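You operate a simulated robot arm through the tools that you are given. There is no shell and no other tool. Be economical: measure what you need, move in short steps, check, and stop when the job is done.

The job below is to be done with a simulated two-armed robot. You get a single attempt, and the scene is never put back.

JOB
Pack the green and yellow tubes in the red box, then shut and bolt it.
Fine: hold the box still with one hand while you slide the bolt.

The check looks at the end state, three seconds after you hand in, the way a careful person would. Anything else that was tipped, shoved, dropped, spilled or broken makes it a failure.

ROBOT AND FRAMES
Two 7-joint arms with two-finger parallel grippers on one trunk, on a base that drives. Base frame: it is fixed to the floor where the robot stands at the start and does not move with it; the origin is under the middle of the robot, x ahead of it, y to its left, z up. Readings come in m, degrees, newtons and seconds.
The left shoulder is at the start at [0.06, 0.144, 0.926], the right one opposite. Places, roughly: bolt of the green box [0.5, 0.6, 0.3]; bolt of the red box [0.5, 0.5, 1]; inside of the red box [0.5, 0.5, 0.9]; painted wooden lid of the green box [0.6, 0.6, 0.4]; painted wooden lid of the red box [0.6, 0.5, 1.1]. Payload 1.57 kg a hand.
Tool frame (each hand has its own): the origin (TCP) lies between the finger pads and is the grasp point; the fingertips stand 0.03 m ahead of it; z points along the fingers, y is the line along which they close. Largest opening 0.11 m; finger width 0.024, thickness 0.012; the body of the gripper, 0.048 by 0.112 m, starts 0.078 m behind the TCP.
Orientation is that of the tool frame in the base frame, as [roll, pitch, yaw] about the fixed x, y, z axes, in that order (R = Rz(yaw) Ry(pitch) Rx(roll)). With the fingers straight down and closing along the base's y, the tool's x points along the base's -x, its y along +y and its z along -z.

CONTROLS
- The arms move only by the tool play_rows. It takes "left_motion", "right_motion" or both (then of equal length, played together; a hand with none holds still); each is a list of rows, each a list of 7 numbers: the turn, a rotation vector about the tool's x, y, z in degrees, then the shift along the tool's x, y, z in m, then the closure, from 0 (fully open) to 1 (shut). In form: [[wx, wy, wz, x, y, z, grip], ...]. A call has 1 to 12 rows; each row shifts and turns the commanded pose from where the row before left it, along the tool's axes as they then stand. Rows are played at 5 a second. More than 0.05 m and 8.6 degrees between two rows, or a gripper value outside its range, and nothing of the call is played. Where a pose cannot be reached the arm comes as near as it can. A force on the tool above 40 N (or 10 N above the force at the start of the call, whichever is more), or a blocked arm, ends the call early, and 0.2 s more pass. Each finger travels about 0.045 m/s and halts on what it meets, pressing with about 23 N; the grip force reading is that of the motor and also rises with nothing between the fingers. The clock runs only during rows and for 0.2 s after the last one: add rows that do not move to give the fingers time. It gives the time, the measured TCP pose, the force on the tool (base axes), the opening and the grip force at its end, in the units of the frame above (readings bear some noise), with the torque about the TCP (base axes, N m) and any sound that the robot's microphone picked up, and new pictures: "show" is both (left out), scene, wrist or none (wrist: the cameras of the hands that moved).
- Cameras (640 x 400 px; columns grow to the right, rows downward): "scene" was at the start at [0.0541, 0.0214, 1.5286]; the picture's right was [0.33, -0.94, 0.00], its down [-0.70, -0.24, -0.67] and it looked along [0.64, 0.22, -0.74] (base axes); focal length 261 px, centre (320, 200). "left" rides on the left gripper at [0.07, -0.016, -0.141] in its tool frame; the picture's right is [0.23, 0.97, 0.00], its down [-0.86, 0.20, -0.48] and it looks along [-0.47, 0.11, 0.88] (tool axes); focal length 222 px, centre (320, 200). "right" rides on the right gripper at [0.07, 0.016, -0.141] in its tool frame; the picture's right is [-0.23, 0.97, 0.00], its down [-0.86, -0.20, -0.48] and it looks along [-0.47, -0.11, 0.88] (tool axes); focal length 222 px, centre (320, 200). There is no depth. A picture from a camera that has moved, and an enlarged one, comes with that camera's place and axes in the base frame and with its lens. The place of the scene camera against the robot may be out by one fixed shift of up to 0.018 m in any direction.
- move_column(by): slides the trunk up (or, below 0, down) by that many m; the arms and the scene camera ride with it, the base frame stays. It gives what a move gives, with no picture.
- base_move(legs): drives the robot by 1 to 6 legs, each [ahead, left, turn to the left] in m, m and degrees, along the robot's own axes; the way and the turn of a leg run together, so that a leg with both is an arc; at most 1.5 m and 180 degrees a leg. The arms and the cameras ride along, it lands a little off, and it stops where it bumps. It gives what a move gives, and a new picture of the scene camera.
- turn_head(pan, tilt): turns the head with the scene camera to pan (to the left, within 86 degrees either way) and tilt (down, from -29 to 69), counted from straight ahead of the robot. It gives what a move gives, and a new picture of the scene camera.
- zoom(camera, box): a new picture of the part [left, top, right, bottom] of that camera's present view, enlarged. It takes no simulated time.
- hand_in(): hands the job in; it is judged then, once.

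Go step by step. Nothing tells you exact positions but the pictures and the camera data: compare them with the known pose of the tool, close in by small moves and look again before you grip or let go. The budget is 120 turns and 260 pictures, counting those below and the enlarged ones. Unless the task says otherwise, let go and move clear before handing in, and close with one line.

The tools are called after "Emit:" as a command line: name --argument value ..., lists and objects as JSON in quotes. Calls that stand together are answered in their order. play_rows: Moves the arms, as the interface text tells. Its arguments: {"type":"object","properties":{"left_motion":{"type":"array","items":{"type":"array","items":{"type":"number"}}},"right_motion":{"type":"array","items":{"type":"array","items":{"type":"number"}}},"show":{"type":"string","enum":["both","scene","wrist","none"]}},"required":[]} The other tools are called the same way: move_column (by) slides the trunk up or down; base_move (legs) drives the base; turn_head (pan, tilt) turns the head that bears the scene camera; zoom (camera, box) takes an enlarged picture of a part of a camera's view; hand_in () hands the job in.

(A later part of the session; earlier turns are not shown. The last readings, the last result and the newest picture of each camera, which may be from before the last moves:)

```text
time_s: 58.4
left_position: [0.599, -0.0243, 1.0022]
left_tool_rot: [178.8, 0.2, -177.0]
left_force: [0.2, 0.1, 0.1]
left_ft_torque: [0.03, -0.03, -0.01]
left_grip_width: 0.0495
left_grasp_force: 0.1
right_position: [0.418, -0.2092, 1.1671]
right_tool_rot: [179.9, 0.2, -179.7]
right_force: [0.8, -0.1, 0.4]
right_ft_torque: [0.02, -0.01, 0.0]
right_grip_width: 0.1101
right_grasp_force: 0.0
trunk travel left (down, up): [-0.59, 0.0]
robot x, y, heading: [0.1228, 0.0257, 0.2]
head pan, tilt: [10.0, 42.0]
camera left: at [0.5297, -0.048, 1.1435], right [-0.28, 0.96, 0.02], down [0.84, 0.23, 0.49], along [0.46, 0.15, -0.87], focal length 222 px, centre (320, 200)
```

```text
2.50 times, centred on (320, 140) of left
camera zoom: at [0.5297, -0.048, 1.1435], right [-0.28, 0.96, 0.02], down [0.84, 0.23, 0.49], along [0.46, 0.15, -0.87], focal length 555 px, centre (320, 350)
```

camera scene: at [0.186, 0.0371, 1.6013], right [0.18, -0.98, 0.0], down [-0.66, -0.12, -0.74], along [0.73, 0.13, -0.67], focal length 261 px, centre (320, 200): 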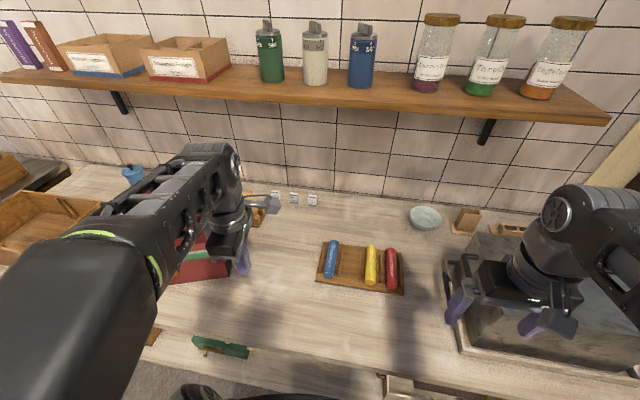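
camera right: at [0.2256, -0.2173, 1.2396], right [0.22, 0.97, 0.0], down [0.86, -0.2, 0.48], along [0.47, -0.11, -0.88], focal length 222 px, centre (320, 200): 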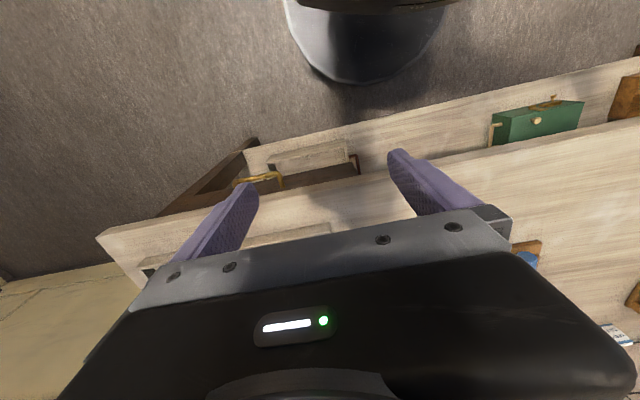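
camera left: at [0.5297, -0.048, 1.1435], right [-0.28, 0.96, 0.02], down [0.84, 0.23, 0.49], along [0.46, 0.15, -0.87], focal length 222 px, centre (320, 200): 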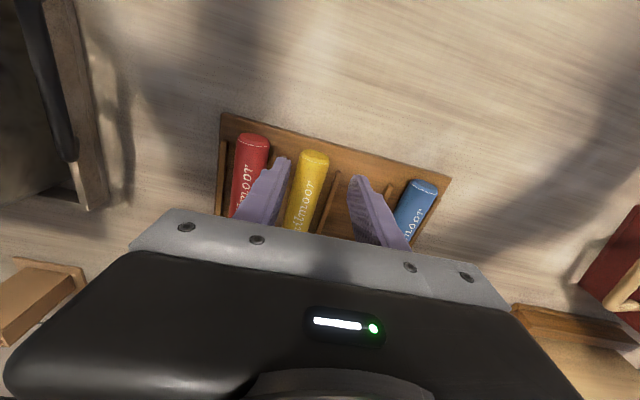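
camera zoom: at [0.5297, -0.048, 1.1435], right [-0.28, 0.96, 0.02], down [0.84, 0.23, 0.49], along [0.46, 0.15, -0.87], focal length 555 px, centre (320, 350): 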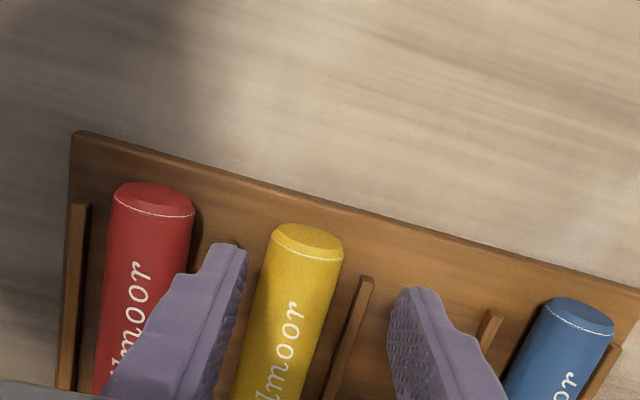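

Emit:
play_rows --left_motion '[[1.2, 0, 0, -0.002, -0.006, 0.015, 0.57], [0, 0, 0, 0, 0, 0.02, 0.57], [0, 0, 0, 0, 0, 0.0155, 0.57], [0, 0, 0, 0, 0, 0, 0.75], [0, 0, 0, 0, 0, 0, 1], [0, 0, 0, 0, 0, 0, 1], [0, 0, 0, 0, 0, 0, 1]]' --show "wrist"

Emit:
zoom --camera "scene" --box '[300, 220, 420, 300]'

```text
time_s: 60.0
left_position: [0.6017, -0.0301, 0.9533]
left_tool_rot: [-179.9, 0.2, -177.1]
left_force: [-0.6, -0.1, 1.0]
left_ft_torque: [-0.06, 0.05, -0.01]
left_grip_width: 0.0304
left_grasp_force: 22.9
right_position: [0.4172, -0.2069, 1.1685]
right_tool_rot: [180.0, -0.1, -179.6]
right_force: [-0.4, -0.3, -0.1]
right_ft_torque: [0.0, -0.02, 0.01]
right_grip_width: 0.1099
right_grasp_force: 0.1
trunk travel left (down, up): [-0.59, 0.0]
robot x, y, heading: [0.1239, 0.0316, 0.4]
head pan, tilt: [10.0, 42.0]
camera left: at [0.5323, -0.0499, 1.0945], right [-0.28, 0.96, 0.0], down [0.84, 0.24, 0.48], along [0.46, 0.13, -0.88], focal length 222 px, centre (320, 200)
```

left: 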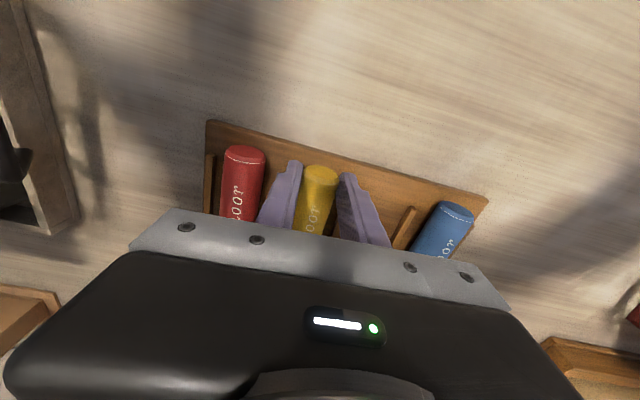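

```text
5.00 times, centred on (360, 260) of scene
camera zoom: at [0.1845, 0.037, 1.6013], right [0.18, -0.98, 0.0], down [-0.66, -0.12, -0.74], along [0.73, 0.13, -0.67], focal length 1306 px, centre (120, -100)
```

zoom: 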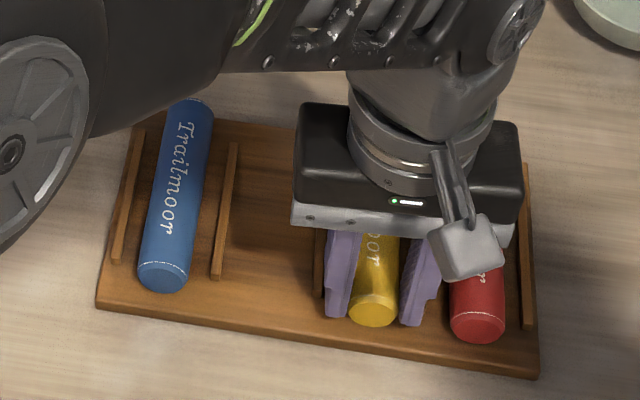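

Yellow is gripped at 30 mm like green was. I'll lift it and retract.

Emit:
play_rows --left_motion '[[0, 0, 0, 0, 0, -0.005, 1], [0, 0, 0, 0, 0, -0.01, 1], [0, 0, 0, 0, 0, -0.02, 1], [0, 0, 0, 0, 0, -0.03, 1], [0, 0, 0, 0, 0, -0.04, 1], [0, 0, 0, 0.01, 0, -0.04, 1], [0, 0, 0, 0.02, 0.02, -0.03, 1], [0, 0, 0, 0.03, 0.035, -0.01, 1], [0, 0, 0, 0.03, 0.035, 0, 1], [0, 0, 0, 0.03, 0.035, 0, 1], [0, 0, 0, 0.03, 0.035, 0, 1]]' --show "both"

```text
time_s: 62.4
left_position: [0.4412, 0.1233, 1.1365]
left_tool_rot: [-180.0, 0.3, -177.2]
left_force: [0.3, -0.2, -0.5]
left_ft_torque: [-0.01, 0.03, -0.02]
left_grip_width: 0.0298
left_grasp_force: 23.4
right_position: [0.416, -0.2074, 1.167]
right_tool_rot: [-179.9, 0.2, -179.6]
right_force: [1.0, 0.6, 0.4]
right_ft_torque: [-0.03, -0.05, 0.0]
right_grip_width: 0.11
right_grasp_force: 0.0
trunk travel left (down, up): [-0.59, 0.0]
robot x, y, heading: [0.1183, 0.0285, 0.1]
head pan, tilt: [10.0, 42.0]
camera scene: at [0.1831, 0.0382, 1.6014], right [0.18, -0.98, 0.0], down [-0.66, -0.12, -0.74], along [0.73, 0.13, -0.67], focal length 261 px, centre (320, 200)
camera left: at [0.3727, 0.1041, 1.279], right [-0.28, 0.96, 0.0], down [0.84, 0.24, 0.48], along [0.46, 0.13, -0.88], focal length 222 px, centre (320, 200)
```

scene: 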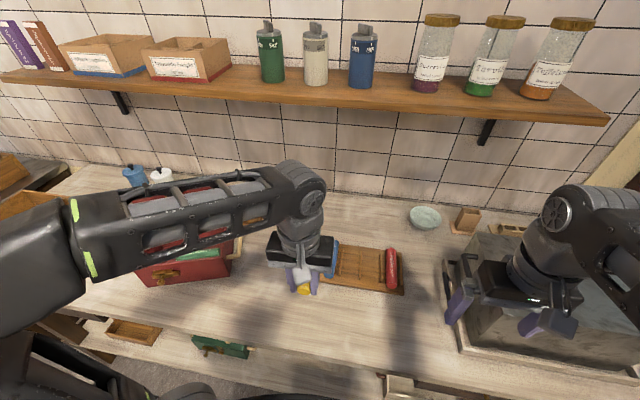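
left: 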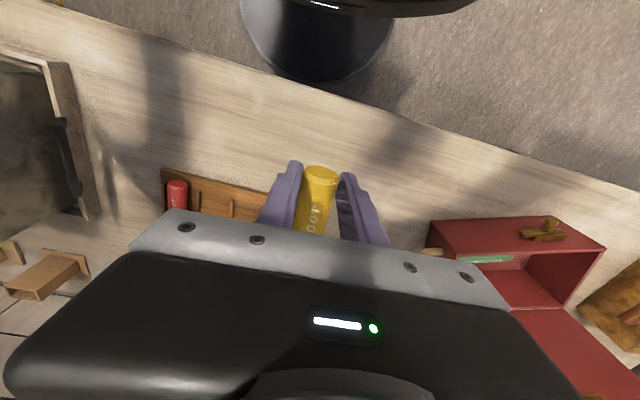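

Emit:
base_move --legs '[[0, 0.13, 0]]'

Emit:
play_rows --left_motion '[[0, 0, -8.5, 0, 0, 0, 1], [0, 0, -8.5, 0, 0, 0, 1], [0, 0, -8.5, 0, 0, 0, 1], [0, 0, -8.5, 0, 0, 0, 1], [0, 0, -8.5, 0, 0, 0, 1], [0, 0, -8.5, 0, 0, 0, 1], [0, 0, -8.5, 0, 0, 0, 1], [0, 0, -8.5, 0, 0, 0, 1], [0, 0, -8.5, 0, 0, 0, 1], [0, 0, -8.5, 0, 0, 0, 1], [0, 0, -8.5, 0, 0, 0, 1], [0, 0, -8.5, 0, 0, 0, 1]]' --show "both"

```text
time_s: 63.7
left_position: [0.4443, 0.254, 1.1376]
left_tool_rot: [-179.8, 0.2, -177.1]
left_force: [0.5, 0.5, -0.9]
left_ft_torque: [-0.05, 0.06, -0.05]
left_grip_width: 0.0299
left_grasp_force: 22.9
right_position: [0.4167, -0.0773, 1.1687]
right_tool_rot: [179.9, 0.0, -179.7]
right_force: [-0.1, 0.3, -0.3]
right_ft_torque: [-0.01, 0.02, 0.04]
right_grip_width: 0.1098
right_grasp_force: 0.1
trunk travel left (down, up): [-0.59, 0.0]
robot x, y, heading: [0.1245, 0.1542, 0.4]
head pan, tilt: [10.0, 42.0]
camera scene: at [0.1838, 0.1686, 1.6013], right [0.18, -0.98, 0.0], down [-0.66, -0.12, -0.74], along [0.73, 0.13, -0.67], focal length 261 px, centre (320, 200)
```

scene: 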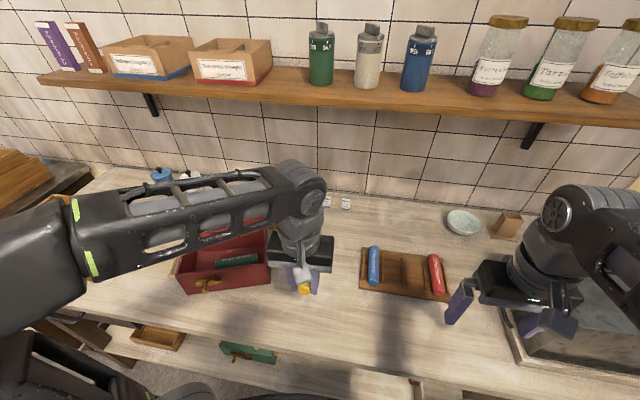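

```text
time_s: 66.3
left_position: [0.4437, 0.2514, 1.137]
left_tool_rot: [-179.8, -0.1, -74.9]
left_force: [0.0, 0.2, -2.0]
left_ft_torque: [-0.04, -0.01, -0.05]
left_grip_width: 0.0296
left_grasp_force: 23.2
right_position: [0.4164, -0.078, 1.1674]
right_tool_rot: [180.0, 0.0, -179.6]
right_force: [0.6, -0.6, 1.1]
right_ft_torque: [0.04, 0.01, 0.0]
right_grip_width: 0.11
right_grasp_force: 0.0
trunk travel left (down, up): [-0.59, 0.0]
robot x, y, heading: [0.1238, 0.1536, 0.3]
head pan, tilt: [10.0, 42.0]
camera scene: at [0.1838, 0.1666, 1.6013], right [0.18, -0.98, 0.0], down [-0.66, -0.12, -0.74], along [0.73, 0.13, -0.67], focal length 261 px, centre (320, 200)
camera left: at [0.4765, 0.1893, 1.2793], right [-0.88, -0.47, 0.0], down [-0.42, 0.77, 0.48], along [-0.22, 0.42, -0.88], focal length 222 px, centre (320, 200)
```

scene: 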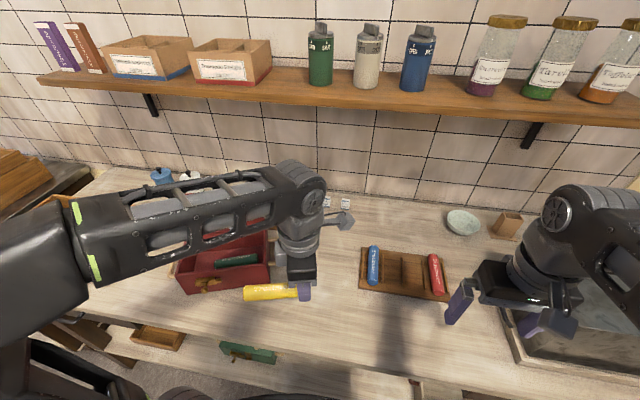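
left: 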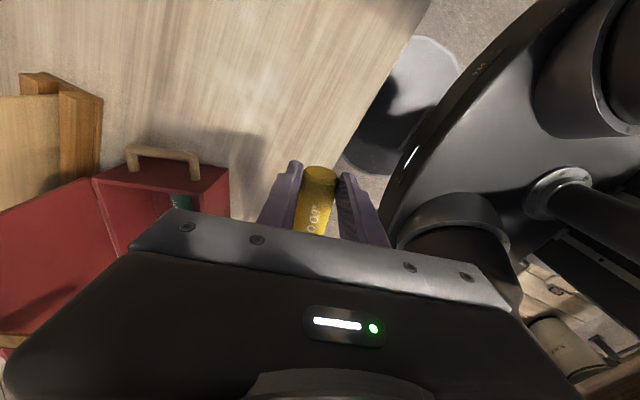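

Next I'll move yellow above the front half of the box with the final 3.4° turn.

Emit:
play_rows --left_motion '[[0, 0, -3.4, 0, 0, 0, 1], [0, 0, 0, -0.0253, -0.0322, 0, 1], [0, 0, 0, -0.0253, -0.0322, 0, 1], [0, 0, 0, -0.0253, -0.0322, 0, 1], [0, 0, 0, -0.0253, -0.0322, 0, 1], [0, 0, 0, -0.0253, -0.0322, 0, 1], [0, 0, 0, -0.025, -0.0322, 0, 1], [0, 0, 0, 0, 0, 0, 1]]' --show "both"

```text
time_s: 68.1
left_position: [0.5788, 0.4553, 1.1363]
left_tool_rot: [-179.8, -0.1, -71.7]
left_force: [-0.8, 0.5, -1.1]
left_ft_torque: [-0.04, -0.02, -0.01]
left_grip_width: 0.0296
left_grasp_force: 22.9
right_position: [0.4156, -0.0795, 1.1667]
right_tool_rot: [179.9, 0.1, -179.8]
right_force: [0.5, -0.5, 0.2]
right_ft_torque: [-0.01, -0.01, -0.02]
right_grip_width: 0.1102
right_grasp_force: 0.0
trunk travel left (down, up): [-0.59, 0.0]
robot x, y, heading: [0.1217, 0.1567, 0.2]
head pan, tilt: [10.0, 42.0]
camera scene: at [0.1833, 0.1662, 1.6014], right [0.18, -0.98, 0.0], down [-0.66, -0.12, -0.74], along [0.73, 0.13, -0.67], focal length 261 px, centre (320, 200)
camera left: at [0.6153, 0.3949, 1.2799], right [-0.85, -0.52, 0.0], down [-0.46, 0.75, 0.48], along [-0.25, 0.41, -0.88], focal length 222 px, centre (320, 200)
```

scene: 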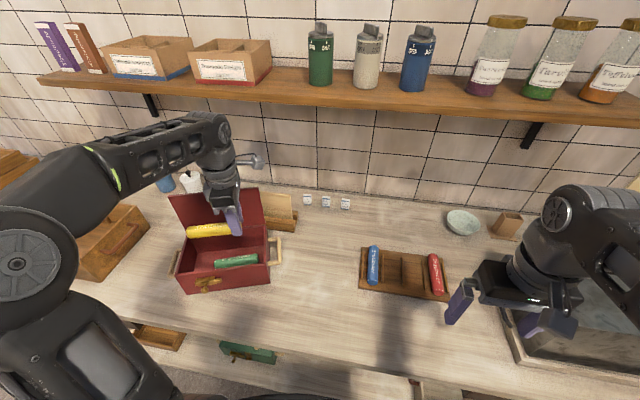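
left: 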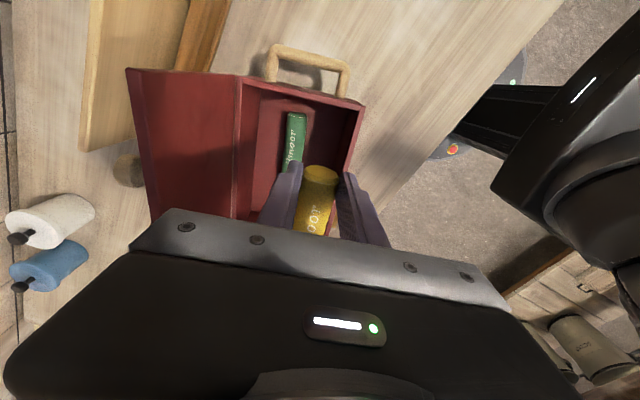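

The view confirms green at mid-depth and yellow over the front half. I'll descend with the arm.

Emit:
play_rows --left_motion '[[0, 0, 0, 0, -0.003, 0.03, 1], [0, 0, 0, 0, 0, 0.03, 1], [0, 0, 0, 0, 0, 0.03, 1], [0, 0, 0, 0, 0, 0.03, 1], [0, 0, 0, 0, 0, 0, 1]]' --show "both"

```text
time_s: 69.3
left_position: [0.5828, 0.4566, 1.0165]
left_tool_rot: [-180.0, -0.3, -71.7]
left_force: [-0.4, 0.0, -0.5]
left_ft_torque: [-0.02, -0.01, -0.01]
left_grip_width: 0.0296
left_grasp_force: 23.4
right_position: [0.4163, -0.0776, 1.1673]
right_tool_rot: [-180.0, 0.1, -179.8]
right_force: [-0.1, -0.3, 0.5]
right_ft_torque: [-0.02, 0.03, 0.0]
right_grip_width: 0.1098
right_grasp_force: 0.0
trunk travel left (down, up): [-0.59, 0.0]
robot x, y, heading: [0.1233, 0.1557, 0.3]
head pan, tilt: [10.0, 42.0]
camera scene: at [0.1836, 0.1665, 1.6014], right [0.18, -0.98, 0.0], down [-0.66, -0.12, -0.74], along [0.73, 0.13, -0.67], focal length 261 px, centre (320, 200)
camera left: at [0.6191, 0.3957, 1.1588], right [-0.85, -0.52, 0.0], down [-0.46, 0.75, 0.48], along [-0.25, 0.41, -0.88], focal length 222 px, centre (320, 200)
```

scene: 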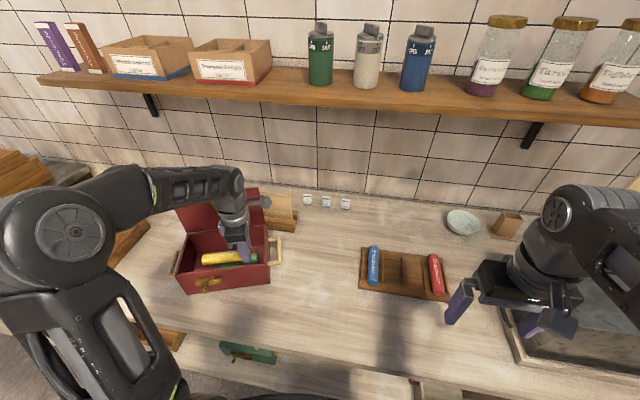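
left: 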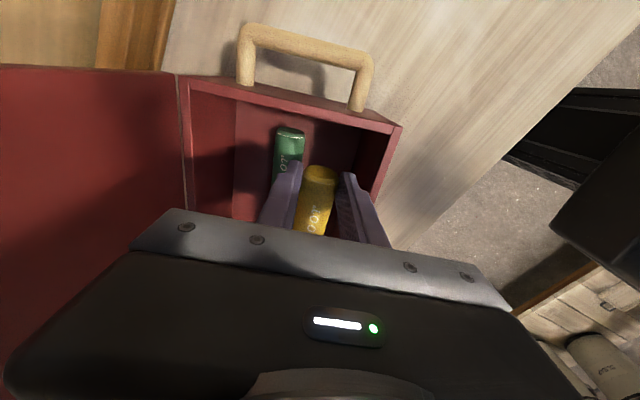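

Emit:
play_rows --left_motion '[[0, 0, 0, 0, 0, 0.02, 1], [0, 0, 0, 0, 0, 0.015, 1], [0, 0, 0, 0, 0, 0.01, 1], [0, 0, 0, 0, 0, 0.006, 1], [0, 0, 0, 0, 0, 0, 1]]' --show "wrist"

```text
time_s: 70.5
left_position: [0.5822, 0.4582, 0.9665]
left_tool_rot: [-179.7, -0.3, -71.6]
left_force: [-0.8, -0.5, 1.1]
left_ft_torque: [0.05, -0.08, 0.03]
left_grip_width: 0.0297
left_grasp_force: 22.9
right_position: [0.4161, -0.0776, 1.1689]
right_tool_rot: [179.9, 0.0, -179.6]
right_force: [-0.5, -0.1, -0.3]
right_ft_torque: [0.0, 0.0, 0.03]
right_grip_width: 0.1099
right_grasp_force: 0.1
trunk travel left (down, up): [-0.59, 0.0]
robot x, y, heading: [0.1237, 0.1555, 0.3]
head pan, tilt: [10.0, 42.0]
camera left: at [0.6192, 0.396, 1.1085], right [-0.85, -0.52, 0.0], down [-0.46, 0.75, 0.48], along [-0.25, 0.41, -0.88], focal length 222 px, centre (320, 200)
```

left: 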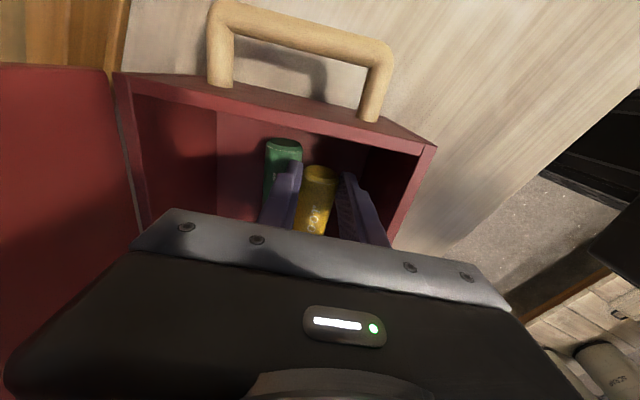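

Yellow sits just in front of green, slightly above the floor. I'll release and rise.

Emit:
play_rows --left_motion '[[0, 0, 0, 0, 0, 0.003, 1], [0, 0, 0, 0, 0, 0, 0.68], [0, 0, 0, 0, 0, 0, 0.62], [0, 0, 0, 0, 0, 0, 0.6], [0, 0, 0, 0, 0, -0.02, 0.6], [0, 0, 0, 0, 0, -0.03, 0.6], [0, 0, 0, 0, 0, -0.04, 0.6], [0, 0, 0, 0, 0, -0.04, 0.6], [0, 0, 0, 0, 0, -0.04, 0.6]]' --show "both"

```text
time_s: 72.5
left_position: [0.5824, 0.4569, 1.135]
left_tool_rot: [-180.0, -0.2, -71.6]
left_force: [0.0, 0.2, 0.5]
left_ft_torque: [-0.03, -0.02, 0.0]
left_grip_width: 0.044
left_grasp_force: 0.0
right_position: [0.4161, -0.0775, 1.1672]
right_tool_rot: [-180.0, 0.1, -179.7]
right_force: [0.6, -0.3, -0.1]
right_ft_torque: [0.01, 0.0, -0.01]
right_grip_width: 0.1099
right_grasp_force: 0.1
trunk travel left (down, up): [-0.59, 0.0]
robot x, y, heading: [0.1198, 0.1556, 0.4]
head pan, tilt: [10.0, 42.0]
camera scene: at [0.1834, 0.1664, 1.6013], right [0.18, -0.98, 0.0], down [-0.66, -0.12, -0.74], along [0.73, 0.13, -0.67], focal length 261 px, centre (320, 200)
camera left: at [0.6184, 0.396, 1.2762], right [-0.85, -0.52, 0.0], down [-0.46, 0.75, 0.48], along [-0.25, 0.41, -0.88], focal length 222 px, centre (320, 200)
```

scene: 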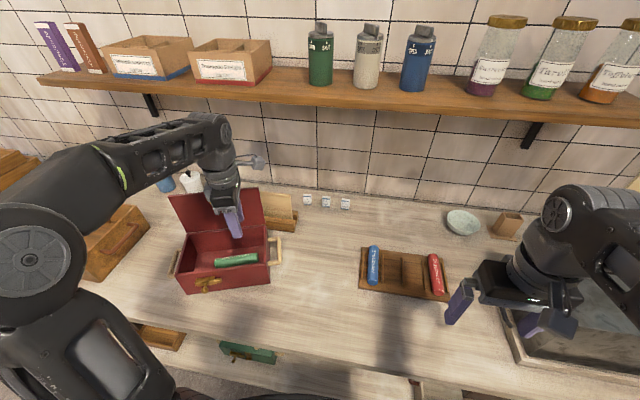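
left: 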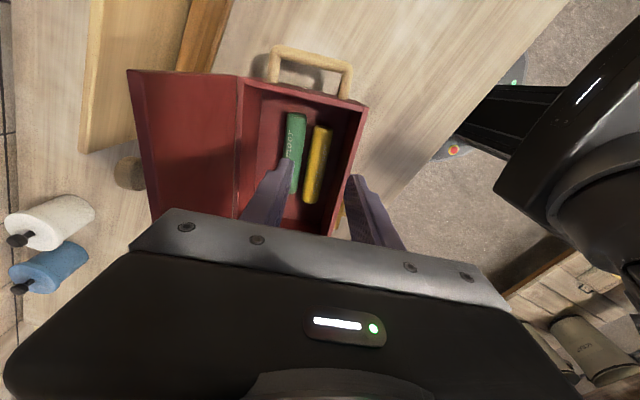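

Both tubes lie in the box. Now the lid: I'll straddle its top edge with the fingers, one in front and one behind, and pull it forward.

Emit:
play_rows --left_motion '[[0, 0, 0, 0, 0, -0.035, 0.5], [0, 0, 0, 0, 0, -0.035, 0.45], [0, 0, 0, 0, -0.03, 0, 0.45], [0, 0, 0, 0, -0.03, 0, 0.45], [0, 0, 0, 0, -0.03, 0, 0.45], [0, 0, 0, 0, -0.025, 0, 0.45], [0, 0, 0, 0, 0, 0, 0.45]]' --show "both"

```text
time_s: 74.1
left_position: [0.62, 0.4707, 1.1692]
left_tool_rot: [-179.8, -0.2, -71.7]
left_force: [-0.1, -0.2, 0.3]
left_ft_torque: [0.01, 0.0, -0.02]
left_grip_width: 0.0602
left_grasp_force: 0.0
left hand out of reach, approached as far as the arm can: row 2, 4, 5, 6
right_position: [0.4169, -0.0779, 1.1685]
right_tool_rot: [180.0, 0.0, -179.6]
right_force: [-0.2, 0.3, -0.4]
right_ft_torque: [0.01, -0.01, 0.0]
right_grip_width: 0.1101
right_grasp_force: 0.1
trunk travel left (down, up): [-0.59, 0.0]
robot x, y, heading: [0.1231, 0.1576, 0.4]
head pan, tilt: [10.0, 42.0]
camera scene: at [0.184, 0.1666, 1.6013], right [0.18, -0.98, 0.0], down [-0.66, -0.12, -0.74], along [0.73, 0.13, -0.67], focal length 261 px, centre (320, 200)
camera left: at [0.6564, 0.4089, 1.3111], right [-0.85, -0.52, 0.0], down [-0.46, 0.75, 0.48], along [-0.25, 0.41, -0.88], focal length 222 px, centre (320, 200)
```

scene: 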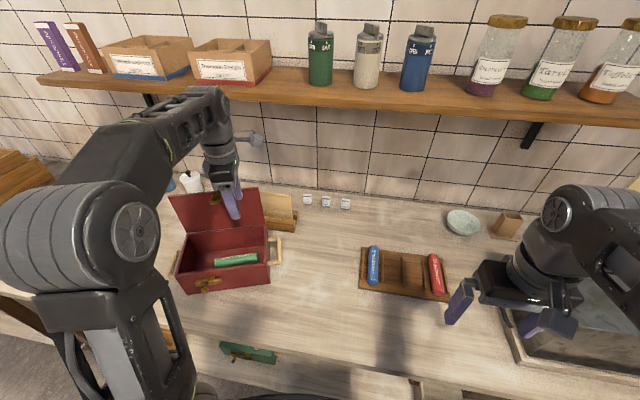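
left: 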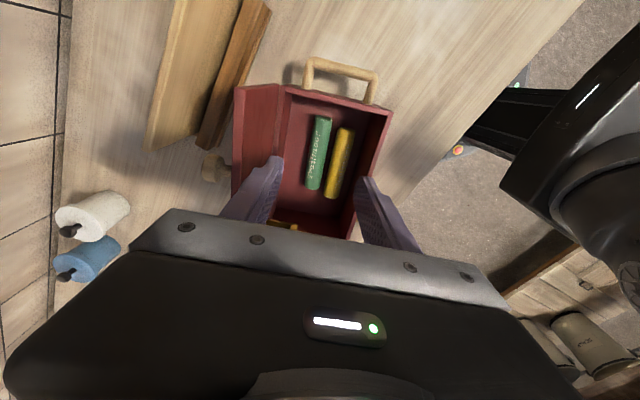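

The hand is out of reach here, with the tips below the lid's top. I'll back the hand off and drive 5 cm closer.

Emit:
play_rows --left_motion '[[0, 0, 0, 0, 0.04, 0, 0.45], [0, 0, 0, 0, 0.04, 0, 0.45], [0, 0, 0, 0, 0.03, -0.02, 0.45]]' --show "none"

Emit:
base_move --legs '[[0.05, 0.05, 0]]'

```text
time_s: 74.9
left_position: [0.5246, 0.4387, 1.1959]
left_tool_rot: [-177.6, -4.6, -72.3]
left_force: [-0.9, 8.1, -2.2]
left_ft_torque: [-0.86, -0.1, 0.04]
left_grip_width: 0.0605
left_grasp_force: 0.0
left hand out of reach, approached as far as the arm can: row 3
right_position: [0.4146, -0.0808, 1.1678]
right_tool_rot: [179.7, 0.2, -179.7]
right_force: [-1.1, -1.0, -0.4]
right_ft_torque: [0.15, -0.07, 0.0]
right_grip_width: 0.1101
right_grasp_force: 0.1
trunk travel left (down, up): [-0.59, 0.0]
robot x, y, heading: [0.1223, 0.1568, 0.2]
head pan, tilt: [10.0, 42.0]
```

```text
time_s: 75.9
left_position: [0.5754, 0.5017, 1.1914]
left_tool_rot: [-178.3, -4.6, -71.0]
left_force: [0.1, 0.2, -0.1]
left_ft_torque: [-0.05, 0.05, -0.01]
left_grip_width: 0.0605
left_grasp_force: 0.0
right_position: [0.4665, -0.0274, 1.1677]
right_tool_rot: [180.0, 0.0, -179.7]
right_force: [0.2, 0.3, 0.1]
right_ft_torque: [-0.06, 0.03, 0.02]
right_grip_width: 0.1099
right_grasp_force: 0.0
trunk travel left (down, up): [-0.59, 0.0]
robot x, y, heading: [0.1719, 0.2098, 0.1]
head pan, tilt: [10.0, 42.0]
camera scene: at [0.2347, 0.2187, 1.6013], right [0.18, -0.98, 0.0], down [-0.66, -0.12, -0.74], along [0.73, 0.13, -0.67], focal length 261 px, centre (320, 200)
```

scene: 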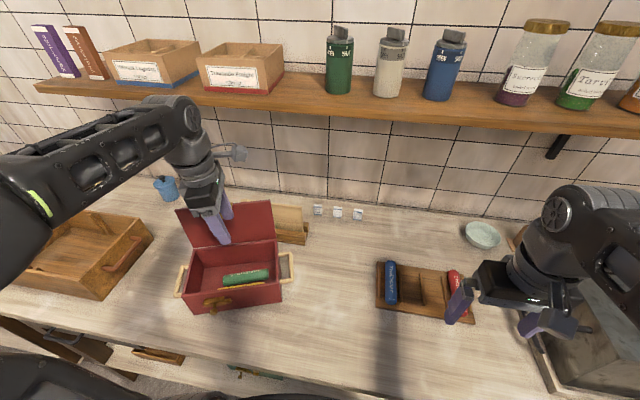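

Emit:
base_move --legs '[[0.04, -0.04, 0]]'

Emit:
play_rows --left_motion '[[-1.7, -4.6, 0, 0, 0.02, -0.01, 0.45], [0, 0, 0, 0.01, 0, 0, 0.45]]' --show "wrist"

```text
time_s: 76.9
left_position: [0.6115, 0.4579, 1.1932]
left_tool_rot: [-178.1, -4.6, -71.0]
left_force: [-0.5, -0.9, -0.5]
left_ft_torque: [-0.02, -0.02, 0.0]
left_grip_width: 0.0606
left_grasp_force: 0.0
right_position: [0.5024, -0.0679, 1.1682]
right_tool_rot: [180.0, 0.2, -179.8]
right_force: [-0.3, -0.1, 0.4]
right_ft_torque: [0.0, 0.0, 0.02]
right_grip_width: 0.1101
right_grasp_force: 0.0
trunk travel left (down, up): [-0.59, 0.0]
robot x, y, heading: [0.2121, 0.1658, 0.2]
head pan, tilt: [10.0, 42.0]
camera scene: at [0.2699, 0.1763, 1.6016], right [0.18, -0.98, 0.0], down [-0.66, -0.12, -0.74], along [0.73, 0.13, -0.67], focal length 261 px, centre (320, 200)
```

scene: 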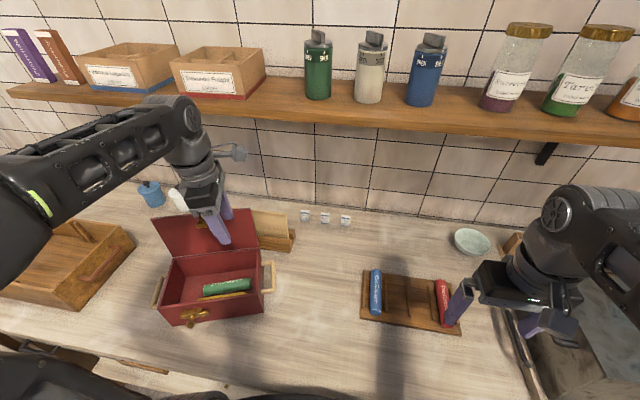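

```text
time_s: 77.5
left_position: [0.6205, 0.4345, 1.1684]
left_tool_rot: [-179.8, 0.2, -71.0]
left_force: [0.5, -0.6, -0.1]
left_ft_torque: [-0.02, 0.0, -0.01]
left_grip_width: 0.0605
left_grasp_force: 0.1
left hand out of reach, approached as far as the arm can: row 1
right_position: [0.5037, -0.0668, 1.1691]
right_tool_rot: [-180.0, 0.2, -179.7]
right_force: [0.3, -0.3, -0.9]
right_ft_torque: [0.0, 0.01, 0.0]
right_grip_width: 0.1099
right_grasp_force: 0.0
trunk travel left (down, up): [-0.59, 0.0]
robot x, y, heading: [0.2134, 0.1651, 0.1]
head pan, tilt: [10.0, 42.0]
camera left: at [0.6573, 0.3728, 1.311], right [-0.85, -0.53, 0.0], down [-0.47, 0.74, 0.48], along [-0.25, 0.41, -0.88], focal length 222 px, centre (320, 200)
```

left: 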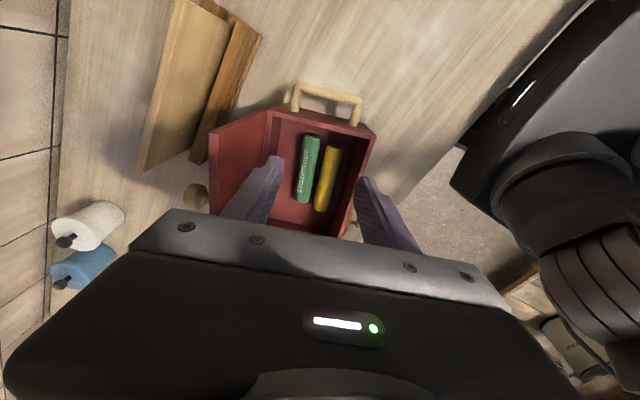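

At this height a straight-down tool can't clear the lid's top. I'll back off, turn the hand to face the box, and tilt the fingers forward to hook over the lid.

Emit:
play_rows --left_motion '[[0, 0, 0, 0, 0.045, 0, 0.5], [0, 0, 0, 0, 0.045, 0, 0.5], [0, 0, 0, 0, 0.03, 0, 0.5]]' --show "none"

Emit:
play_rows --left_motion '[[0, 0, 8.3, 0, 0, 0, 0.5], [0, 0, 8.3, 0, 0, 0, 0.5], [0, 0, 8.3, 0, 0, 0, 0.5], [0, 0, 8.3, 0, 0, 0, 0.5], [0, 0, 8.3, 0, 0, 0, 0.5], [0, 0, 8.3, 0, 0, 0, 0.5], [0, 0, 8.3, 0, 0, 0, 0.5], [0, 0, 8.3, 0, 0, 0, 0.5], [0, 0, 8.3, 0, 0, 0, 0.5], [0, 0, 8.3, 0, 0, 0, 0.5], [0, 0, 8.3, 0, 0, 0, 0.5]]' --show "none"

Emit:
play_rows --left_motion '[[0, -8, 0, 0, 0, -0.01, 0.5], [0, -8, 0, 0, 0, -0.01, 0.5], [0, -8, 0, 0, 0, -0.01, 0.5], [0, -8, 0, 0, 0, -0.01, 0.5], [0, -5, 0, 0, 0, 0, 0.5], [0, 0, 0, 0, 0, 0, 0.5]]' --show "both"

```text
time_s: 78.3
left_position: [0.5061, 0.3949, 1.1675]
left_tool_rot: [-179.8, -0.1, -70.9]
left_force: [1.0, -0.4, 0.9]
left_ft_torque: [0.05, 0.01, 0.02]
left_grip_width: 0.0549
left_grasp_force: 0.1
right_position: [0.5033, -0.0667, 1.1682]
right_tool_rot: [179.9, 0.2, -179.7]
right_force: [-0.5, 0.4, -0.3]
right_ft_torque: [-0.02, 0.0, 0.0]
right_grip_width: 0.1099
right_grasp_force: 0.1
trunk travel left (down, up): [-0.59, 0.0]
robot x, y, heading: [0.2088, 0.1701, 0.1]
head pan, tilt: [10.0, 42.0]
```

```text
time_s: 80.7
left_position: [0.5062, 0.3953, 1.1693]
left_tool_rot: [-180.0, 0.3, -162.4]
left_force: [-0.5, -0.1, -0.4]
left_ft_torque: [0.0, -0.04, 0.01]
left_grip_width: 0.0547
left_grasp_force: 0.0
right_position: [0.5035, -0.0684, 1.1687]
right_tool_rot: [180.0, 0.3, -179.7]
right_force: [0.5, 0.3, 0.0]
right_ft_torque: [0.01, -0.04, -0.01]
right_grip_width: 0.11
right_grasp_force: 0.1
trunk travel left (down, up): [-0.59, 0.0]
robot x, y, heading: [0.2124, 0.1653, 0.6]
head pan, tilt: [10.0, 42.0]
```

```text
time_s: 82.1
left_position: [0.4978, 0.3909, 1.2076]
left_tool_rot: [-180.0, 37.2, -162.3]
left_force: [0.3, 0.8, 0.9]
left_ft_torque: [0.02, -0.01, 0.04]
left_grip_width: 0.0549
left_grasp_force: 0.0
right_position: [0.5038, -0.0683, 1.1684]
right_tool_rot: [179.9, 0.2, -179.7]
right_force: [0.3, -1.1, 0.2]
right_ft_torque: [0.0, 0.04, 0.0]
right_grip_width: 0.1099
right_grasp_force: 0.1
trunk travel left (down, up): [-0.59, 0.0]
robot x, y, heading: [0.2133, 0.1643, 0.3]
head pan, tilt: [10.0, 42.0]
camera scene: at [0.27, 0.1771, 1.6014], right [0.18, -0.98, 0.0], down [-0.66, -0.12, -0.74], along [0.73, 0.13, -0.67], focal length 261 px, centre (320, 200)
camera left: at [0.3684, 0.333, 1.2787], right [-0.47, 0.87, -0.14], down [0.31, 0.31, 0.9], along [0.83, 0.38, -0.42], focal length 222 px, centre (320, 200)
```

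scene: 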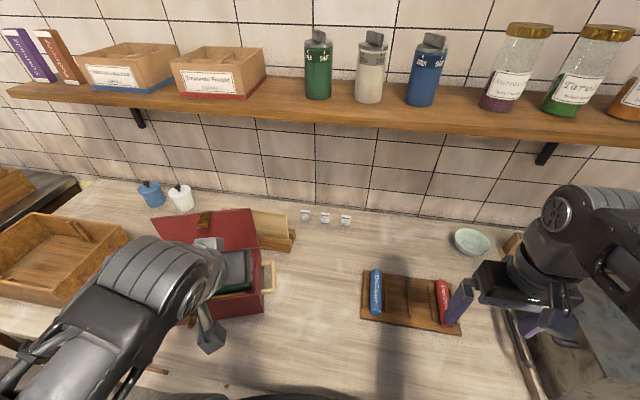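
left: 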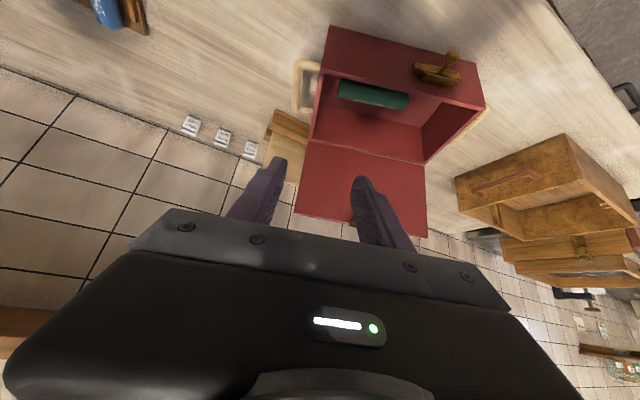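

The hand is tilted 37° forward. I'll advance over the lid's top edge with the tips just above it.

Emit:
play_rows --left_motion '[[0, 0, 0, -0.0345, 0.006, 0.0195, 0.5], [0, 0, 0, -0.0315, 0.006, 0.0236, 0.5], [0, 0, 0, -0.0315, 0.006, 0.0236, 0.5], [0, 0, 0, -0.0315, 0.006, 0.0236, 0.5], [0, 0, 0, -0.0315, 0.006, 0.0236, 0.5], [0, 0, 0, 0, 0, 0, 0.5]]' --show "both"

```text
time_s: 83.5
left_position: [0.6775, 0.4819, 1.2128]
left_tool_rot: [179.9, 37.1, -162.3]
left_force: [-0.1, 0.2, 0.1]
left_ft_torque: [0.01, 0.01, 0.02]
left_grip_width: 0.0549
left_grasp_force: 0.1
right_position: [0.5029, -0.0681, 1.1678]
right_tool_rot: [179.9, 0.2, -179.7]
right_force: [1.0, 0.1, -0.5]
right_ft_torque: [-0.02, 0.01, -0.02]
right_grip_width: 0.1101
right_grasp_force: 0.1
trunk travel left (down, up): [-0.59, 0.0]
robot x, y, heading: [0.2135, 0.1671, 0.3]
head pan, tilt: [10.0, 42.0]
camera scene: at [0.2699, 0.1771, 1.6015], right [0.18, -0.98, 0.0], down [-0.66, -0.12, -0.74], along [0.73, 0.13, -0.67], focal length 261 px, centre (320, 200)
camera left: at [0.5479, 0.4231, 1.2847], right [-0.47, 0.87, -0.14], down [0.31, 0.31, 0.9], along [0.83, 0.38, -0.42], focal length 222 px, centre (320, 200)
```

scene: 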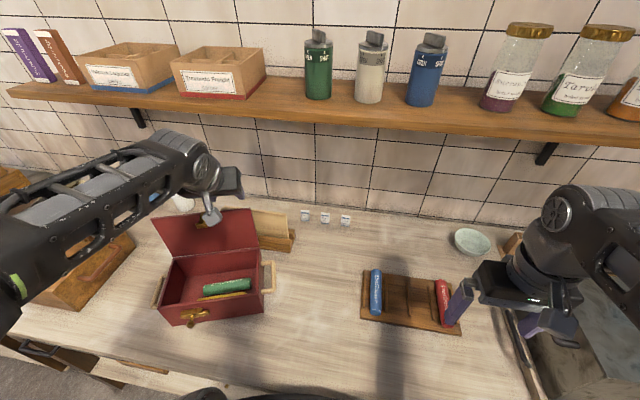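
left: 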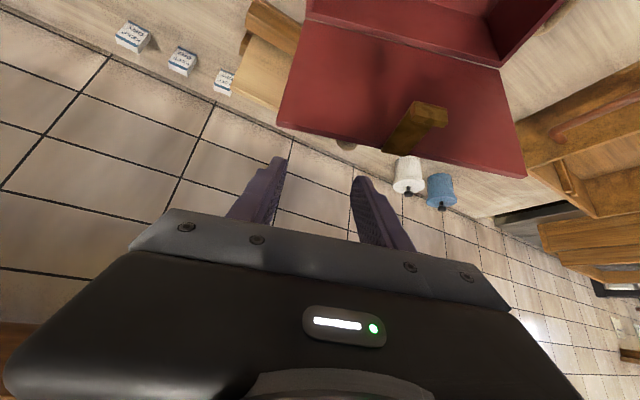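

The tips are just above and beyond the lid's top edge, right of the catch. I'll narrow the fingers, go a bit further, and lower behind the lid.

Emit:
play_rows --left_motion '[[0, 0, 0, -0.0287, 0.013, 0.0218, 0.7], [0, 0, 0, 0, 0, 0, 0.73], [0, 0, 0, 0.0121, 0, 0.016, 0.73], [0, 0, 0, 0.0121, 0, 0.016, 0.73], [0, 0, 0, 0.0121, 0, 0.016, 0.73], [0, 0, 0, 0.006, 0, 0.008, 0.73], [0, 0, 0, 0, 0, 0, 0.73]]' --show "both"

```text
time_s: 85.1
left_position: [0.7054, 0.5045, 1.1424]
left_tool_rot: [180.0, 36.9, -162.1]
left_force: [0.5, 0.4, 0.0]
left_ft_torque: [0.04, -0.01, -0.02]
left_grip_width: 0.0299
left_grasp_force: 0.1
right_position: [0.5039, -0.0681, 1.1686]
right_tool_rot: [-180.0, 0.2, -179.7]
right_force: [-0.3, 0.6, 0.5]
right_ft_torque: [0.0, 0.01, -0.01]
right_grip_width: 0.1099
right_grasp_force: 0.1
trunk travel left (down, up): [-0.59, 0.0]
robot x, y, heading: [0.2079, 0.1649, 0.1]
head pan, tilt: [10.0, 42.0]
camera scene: at [0.27, 0.1772, 1.6015], right [0.18, -0.98, 0.0], down [-0.66, -0.12, -0.74], along [0.73, 0.13, -0.67], focal length 261 px, centre (320, 200)
camera left: at [0.5764, 0.4451, 1.2133], right [-0.47, 0.87, -0.14], down [0.32, 0.31, 0.9], along [0.82, 0.38, -0.42], focal length 222 px, centre (320, 200)
```

scene: 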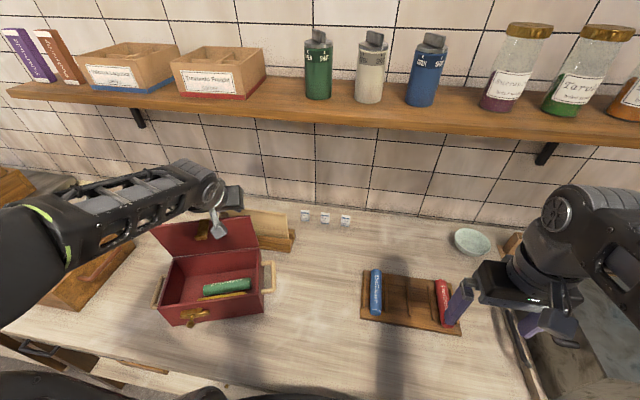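
left: 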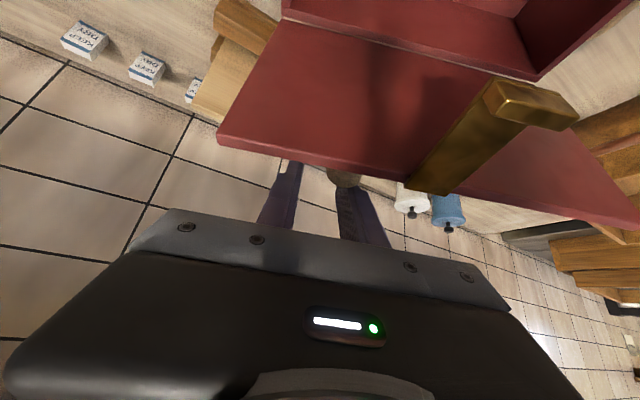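

The tips are behind the lid. I'll pull it forward gently.

Emit:
play_rows --left_motion '[[0, 0, 0, 0.016, 0, -0.0121, 0.73], [0, 0, 0, 0.016, 0, -0.0121, 0.73], [0, 0, 0, 0.016, 0, -0.0121, 0.73], [0, 0, 0, 0.016, 0, -0.0121, 0.73], [0, 0, 0, 0, 0, 0, 0.73]]' --show "both"

```text
time_s: 86.3
left_position: [0.6286, 0.4799, 1.1426]
left_tool_rot: [179.9, 37.1, -162.3]
left_force: [0.3, 0.0, 0.3]
left_ft_torque: [0.02, -0.01, 0.04]
left_grip_width: 0.0297
left_grasp_force: 0.1
right_position: [0.5036, -0.0679, 1.1674]
right_tool_rot: [180.0, 0.2, -179.8]
right_force: [-1.2, -1.6, -0.7]
right_ft_torque: [0.0, -0.01, -0.02]
right_grip_width: 0.11
right_grasp_force: 0.0
trunk travel left (down, up): [-0.59, 0.0]
robot x, y, heading: [0.2091, 0.1707, 0.2]
head pan, tilt: [10.0, 42.0]
camera scene: at [0.27, 0.1771, 1.6014], right [0.18, -0.98, 0.0], down [-0.66, -0.12, -0.74], along [0.73, 0.13, -0.67], focal length 261 px, centre (320, 200)
camera left: at [0.5004, 0.4208, 1.2147], right [-0.47, 0.87, -0.14], down [0.31, 0.31, 0.9], along [0.83, 0.38, -0.42], focal length 222 px, centre (320, 200)
```

scene: 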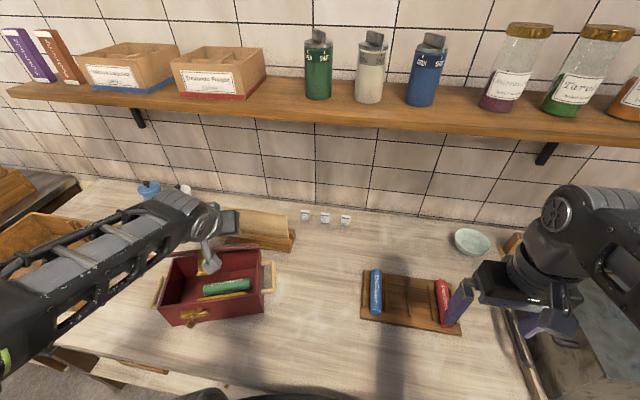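
left: 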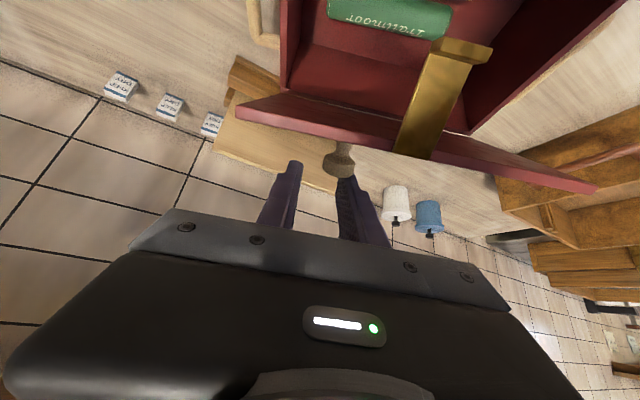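

The lid is tilting forward. I'll continue pulling, lowering as I go.

Emit:
play_rows --left_motion '[[0, 0, 0, 0.0196, 0, -0.0023, 0.73], [0, 0, 0, 0.0196, 0, -0.0023, 0.73], [0, 0, 0, 0.0196, 0, -0.0023, 0.73], [0, 0, 0, 0, 0, 0, 0.73]]' --show "both"

```text
time_s: 87.3
left_position: [0.5905, 0.4671, 1.1179]
left_tool_rot: [179.9, 37.2, -162.3]
left_force: [-0.6, -0.1, 0.0]
left_ft_torque: [0.02, 0.02, 0.0]
left_grip_width: 0.0298
left_grasp_force: 0.1
left hand out of reach, approached as far as the arm can: row 3
right_position: [0.5035, -0.0685, 1.1681]
right_tool_rot: [-180.0, 0.2, -179.7]
right_force: [0.2, -0.5, -0.4]
right_ft_torque: [0.0, 0.0, 0.02]
right_grip_width: 0.1101
right_grasp_force: 0.1
trunk travel left (down, up): [-0.59, 0.0]
robot x, y, heading: [0.2141, 0.1657, 0.4]
head pan, tilt: [10.0, 42.0]
camera scene: at [0.27, 0.1771, 1.6014], right [0.18, -0.98, 0.0], down [-0.66, -0.12, -0.74], along [0.73, 0.13, -0.67], focal length 261 px, centre (320, 200)
camera left: at [0.4602, 0.4082, 1.1897], right [-0.47, 0.87, -0.14], down [0.31, 0.31, 0.9], along [0.83, 0.38, -0.42], focal length 222 px, centre (320, 200)
```

scene: 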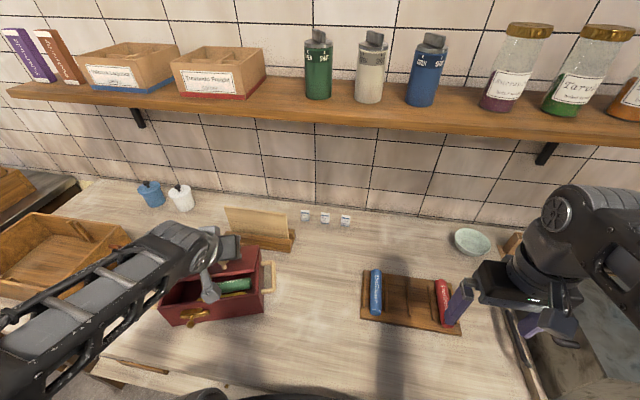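
left: 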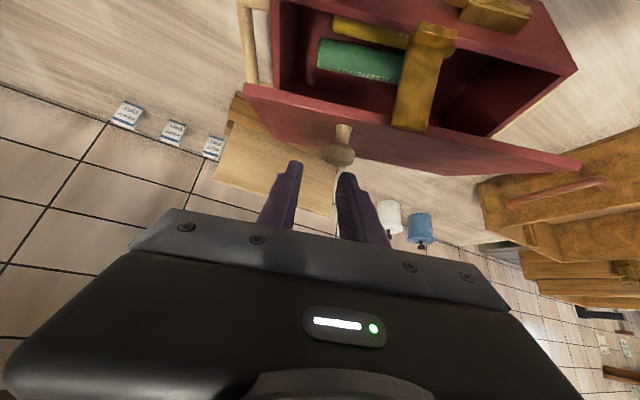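

The lid is well over its balance point, with the knob beside my fingertips. I'll shift sideways off the knob and press the lid down from above.

Emit:
play_rows --left_motion '[[0, 0, 0, 0, -0.02, 0, 0.85], [0, 0, 0, 0.0109, 0, 0.01435, 1], [0, 0, 0, 0.0109, 0, 0.01435, 1], [0, 0, 0, 0.0109, 0, 0.01435, 1], [0, 0, 0, 0, 0, 0, 1]]' --show "both"

```text
time_s: 88.5
left_position: [0.6203, 0.4546, 1.082]
left_tool_rot: [179.9, 37.0, -162.3]
left_force: [-0.1, -0.2, 0.1]
left_ft_torque: [0.02, -0.03, 0.0]
left_grip_width: 0.0
left_grasp_force: 21.1
left hand out of reach, approached as far as the arm can: row 2, 3, 4
right_position: [0.5032, -0.0679, 1.1682]
right_tool_rot: [180.0, 0.1, -179.7]
right_force: [-0.2, -0.7, -0.9]
right_ft_torque: [0.0, 0.01, 0.02]
right_grip_width: 0.1101
right_grasp_force: 0.0
trunk travel left (down, up): [-0.59, 0.0]
robot x, y, heading: [0.2109, 0.1645, 0.1]
head pan, tilt: [10.0, 42.0]
camera scene: at [0.27, 0.1772, 1.6014], right [0.18, -0.98, 0.0], down [-0.66, -0.12, -0.74], along [0.73, 0.13, -0.67], focal length 261 px, centre (320, 200)
camera left: at [0.4909, 0.3944, 1.1535], right [-0.47, 0.87, -0.14], down [0.32, 0.31, 0.9], along [0.82, 0.38, -0.42], focal length 222 px, centre (320, 200)
```

scene: 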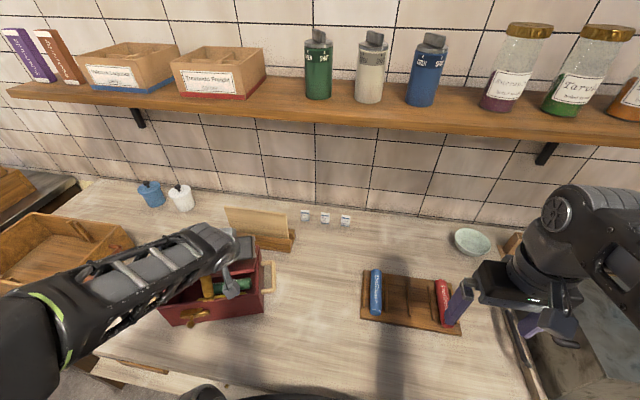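
left: 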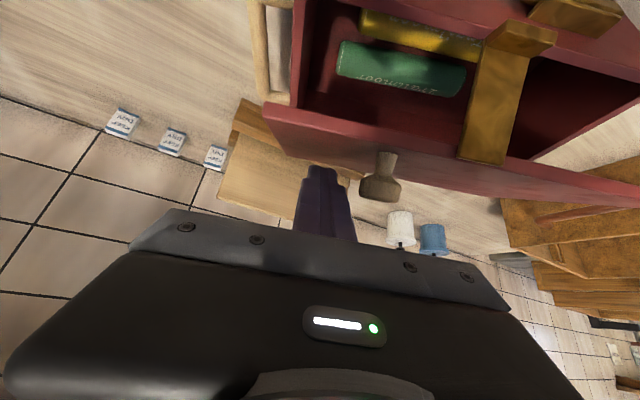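

The arm is cramped this close, so I'll lower the whole trunk to press the lid down.

Emit:
move_column --by -0.035

Emit:
zoom --camera "left" --box '[0, 0, 640, 400]'

Emit:
zoom --camera "scene" --box '[120, 200, 320, 340]'

```text
time_s: 89.3
left_position: [0.621, 0.4541, 1.0466]
left_tool_rot: [-180.0, 37.0, -162.3]
left_force: [0.0, 0.6, -0.3]
left_ft_torque: [0.03, 0.04, 0.01]
left_grip_width: 0.0
left_grasp_force: 21.6
right_position: [0.5036, -0.0672, 1.1323]
right_tool_rot: [-179.9, 0.2, -179.8]
right_force: [0.0, -0.8, -0.5]
right_ft_torque: [-0.02, 0.04, -0.02]
right_grip_width: 0.1098
right_grasp_force: 0.1
trunk travel left (down, up): [-0.555, 0.035]
robot x, y, heading: [0.209, 0.1679, 0.3]
head pan, tilt: [10.0, 42.0]
```

```text
1.00 times, centred on (320, 200) of left
camera zoom: at [0.4908, 0.3946, 1.1179], right [-0.47, 0.87, -0.14], down [0.31, 0.31, 0.9], along [0.82, 0.38, -0.42], focal length 222 px, centre (320, 200)
```

zoom: 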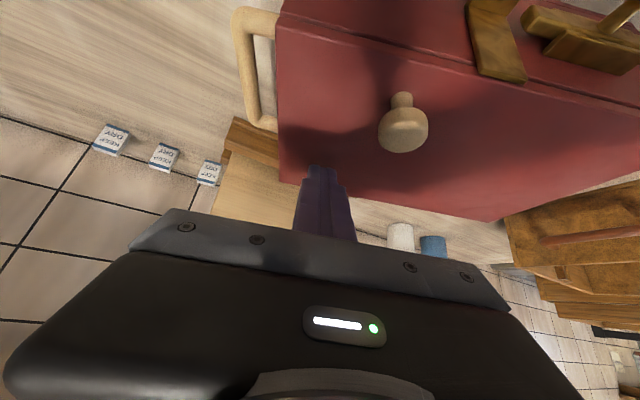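

```text
2.86 times, centred on (220, 270) of scene
camera zoom: at [0.2699, 0.1775, 1.5657], right [0.18, -0.98, 0.0], down [-0.66, -0.12, -0.74], along [0.73, 0.13, -0.67], focal length 746 px, centre (606, 0)
```

zoom: 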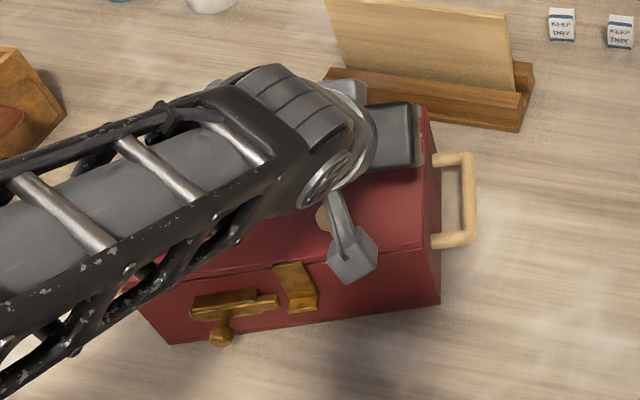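

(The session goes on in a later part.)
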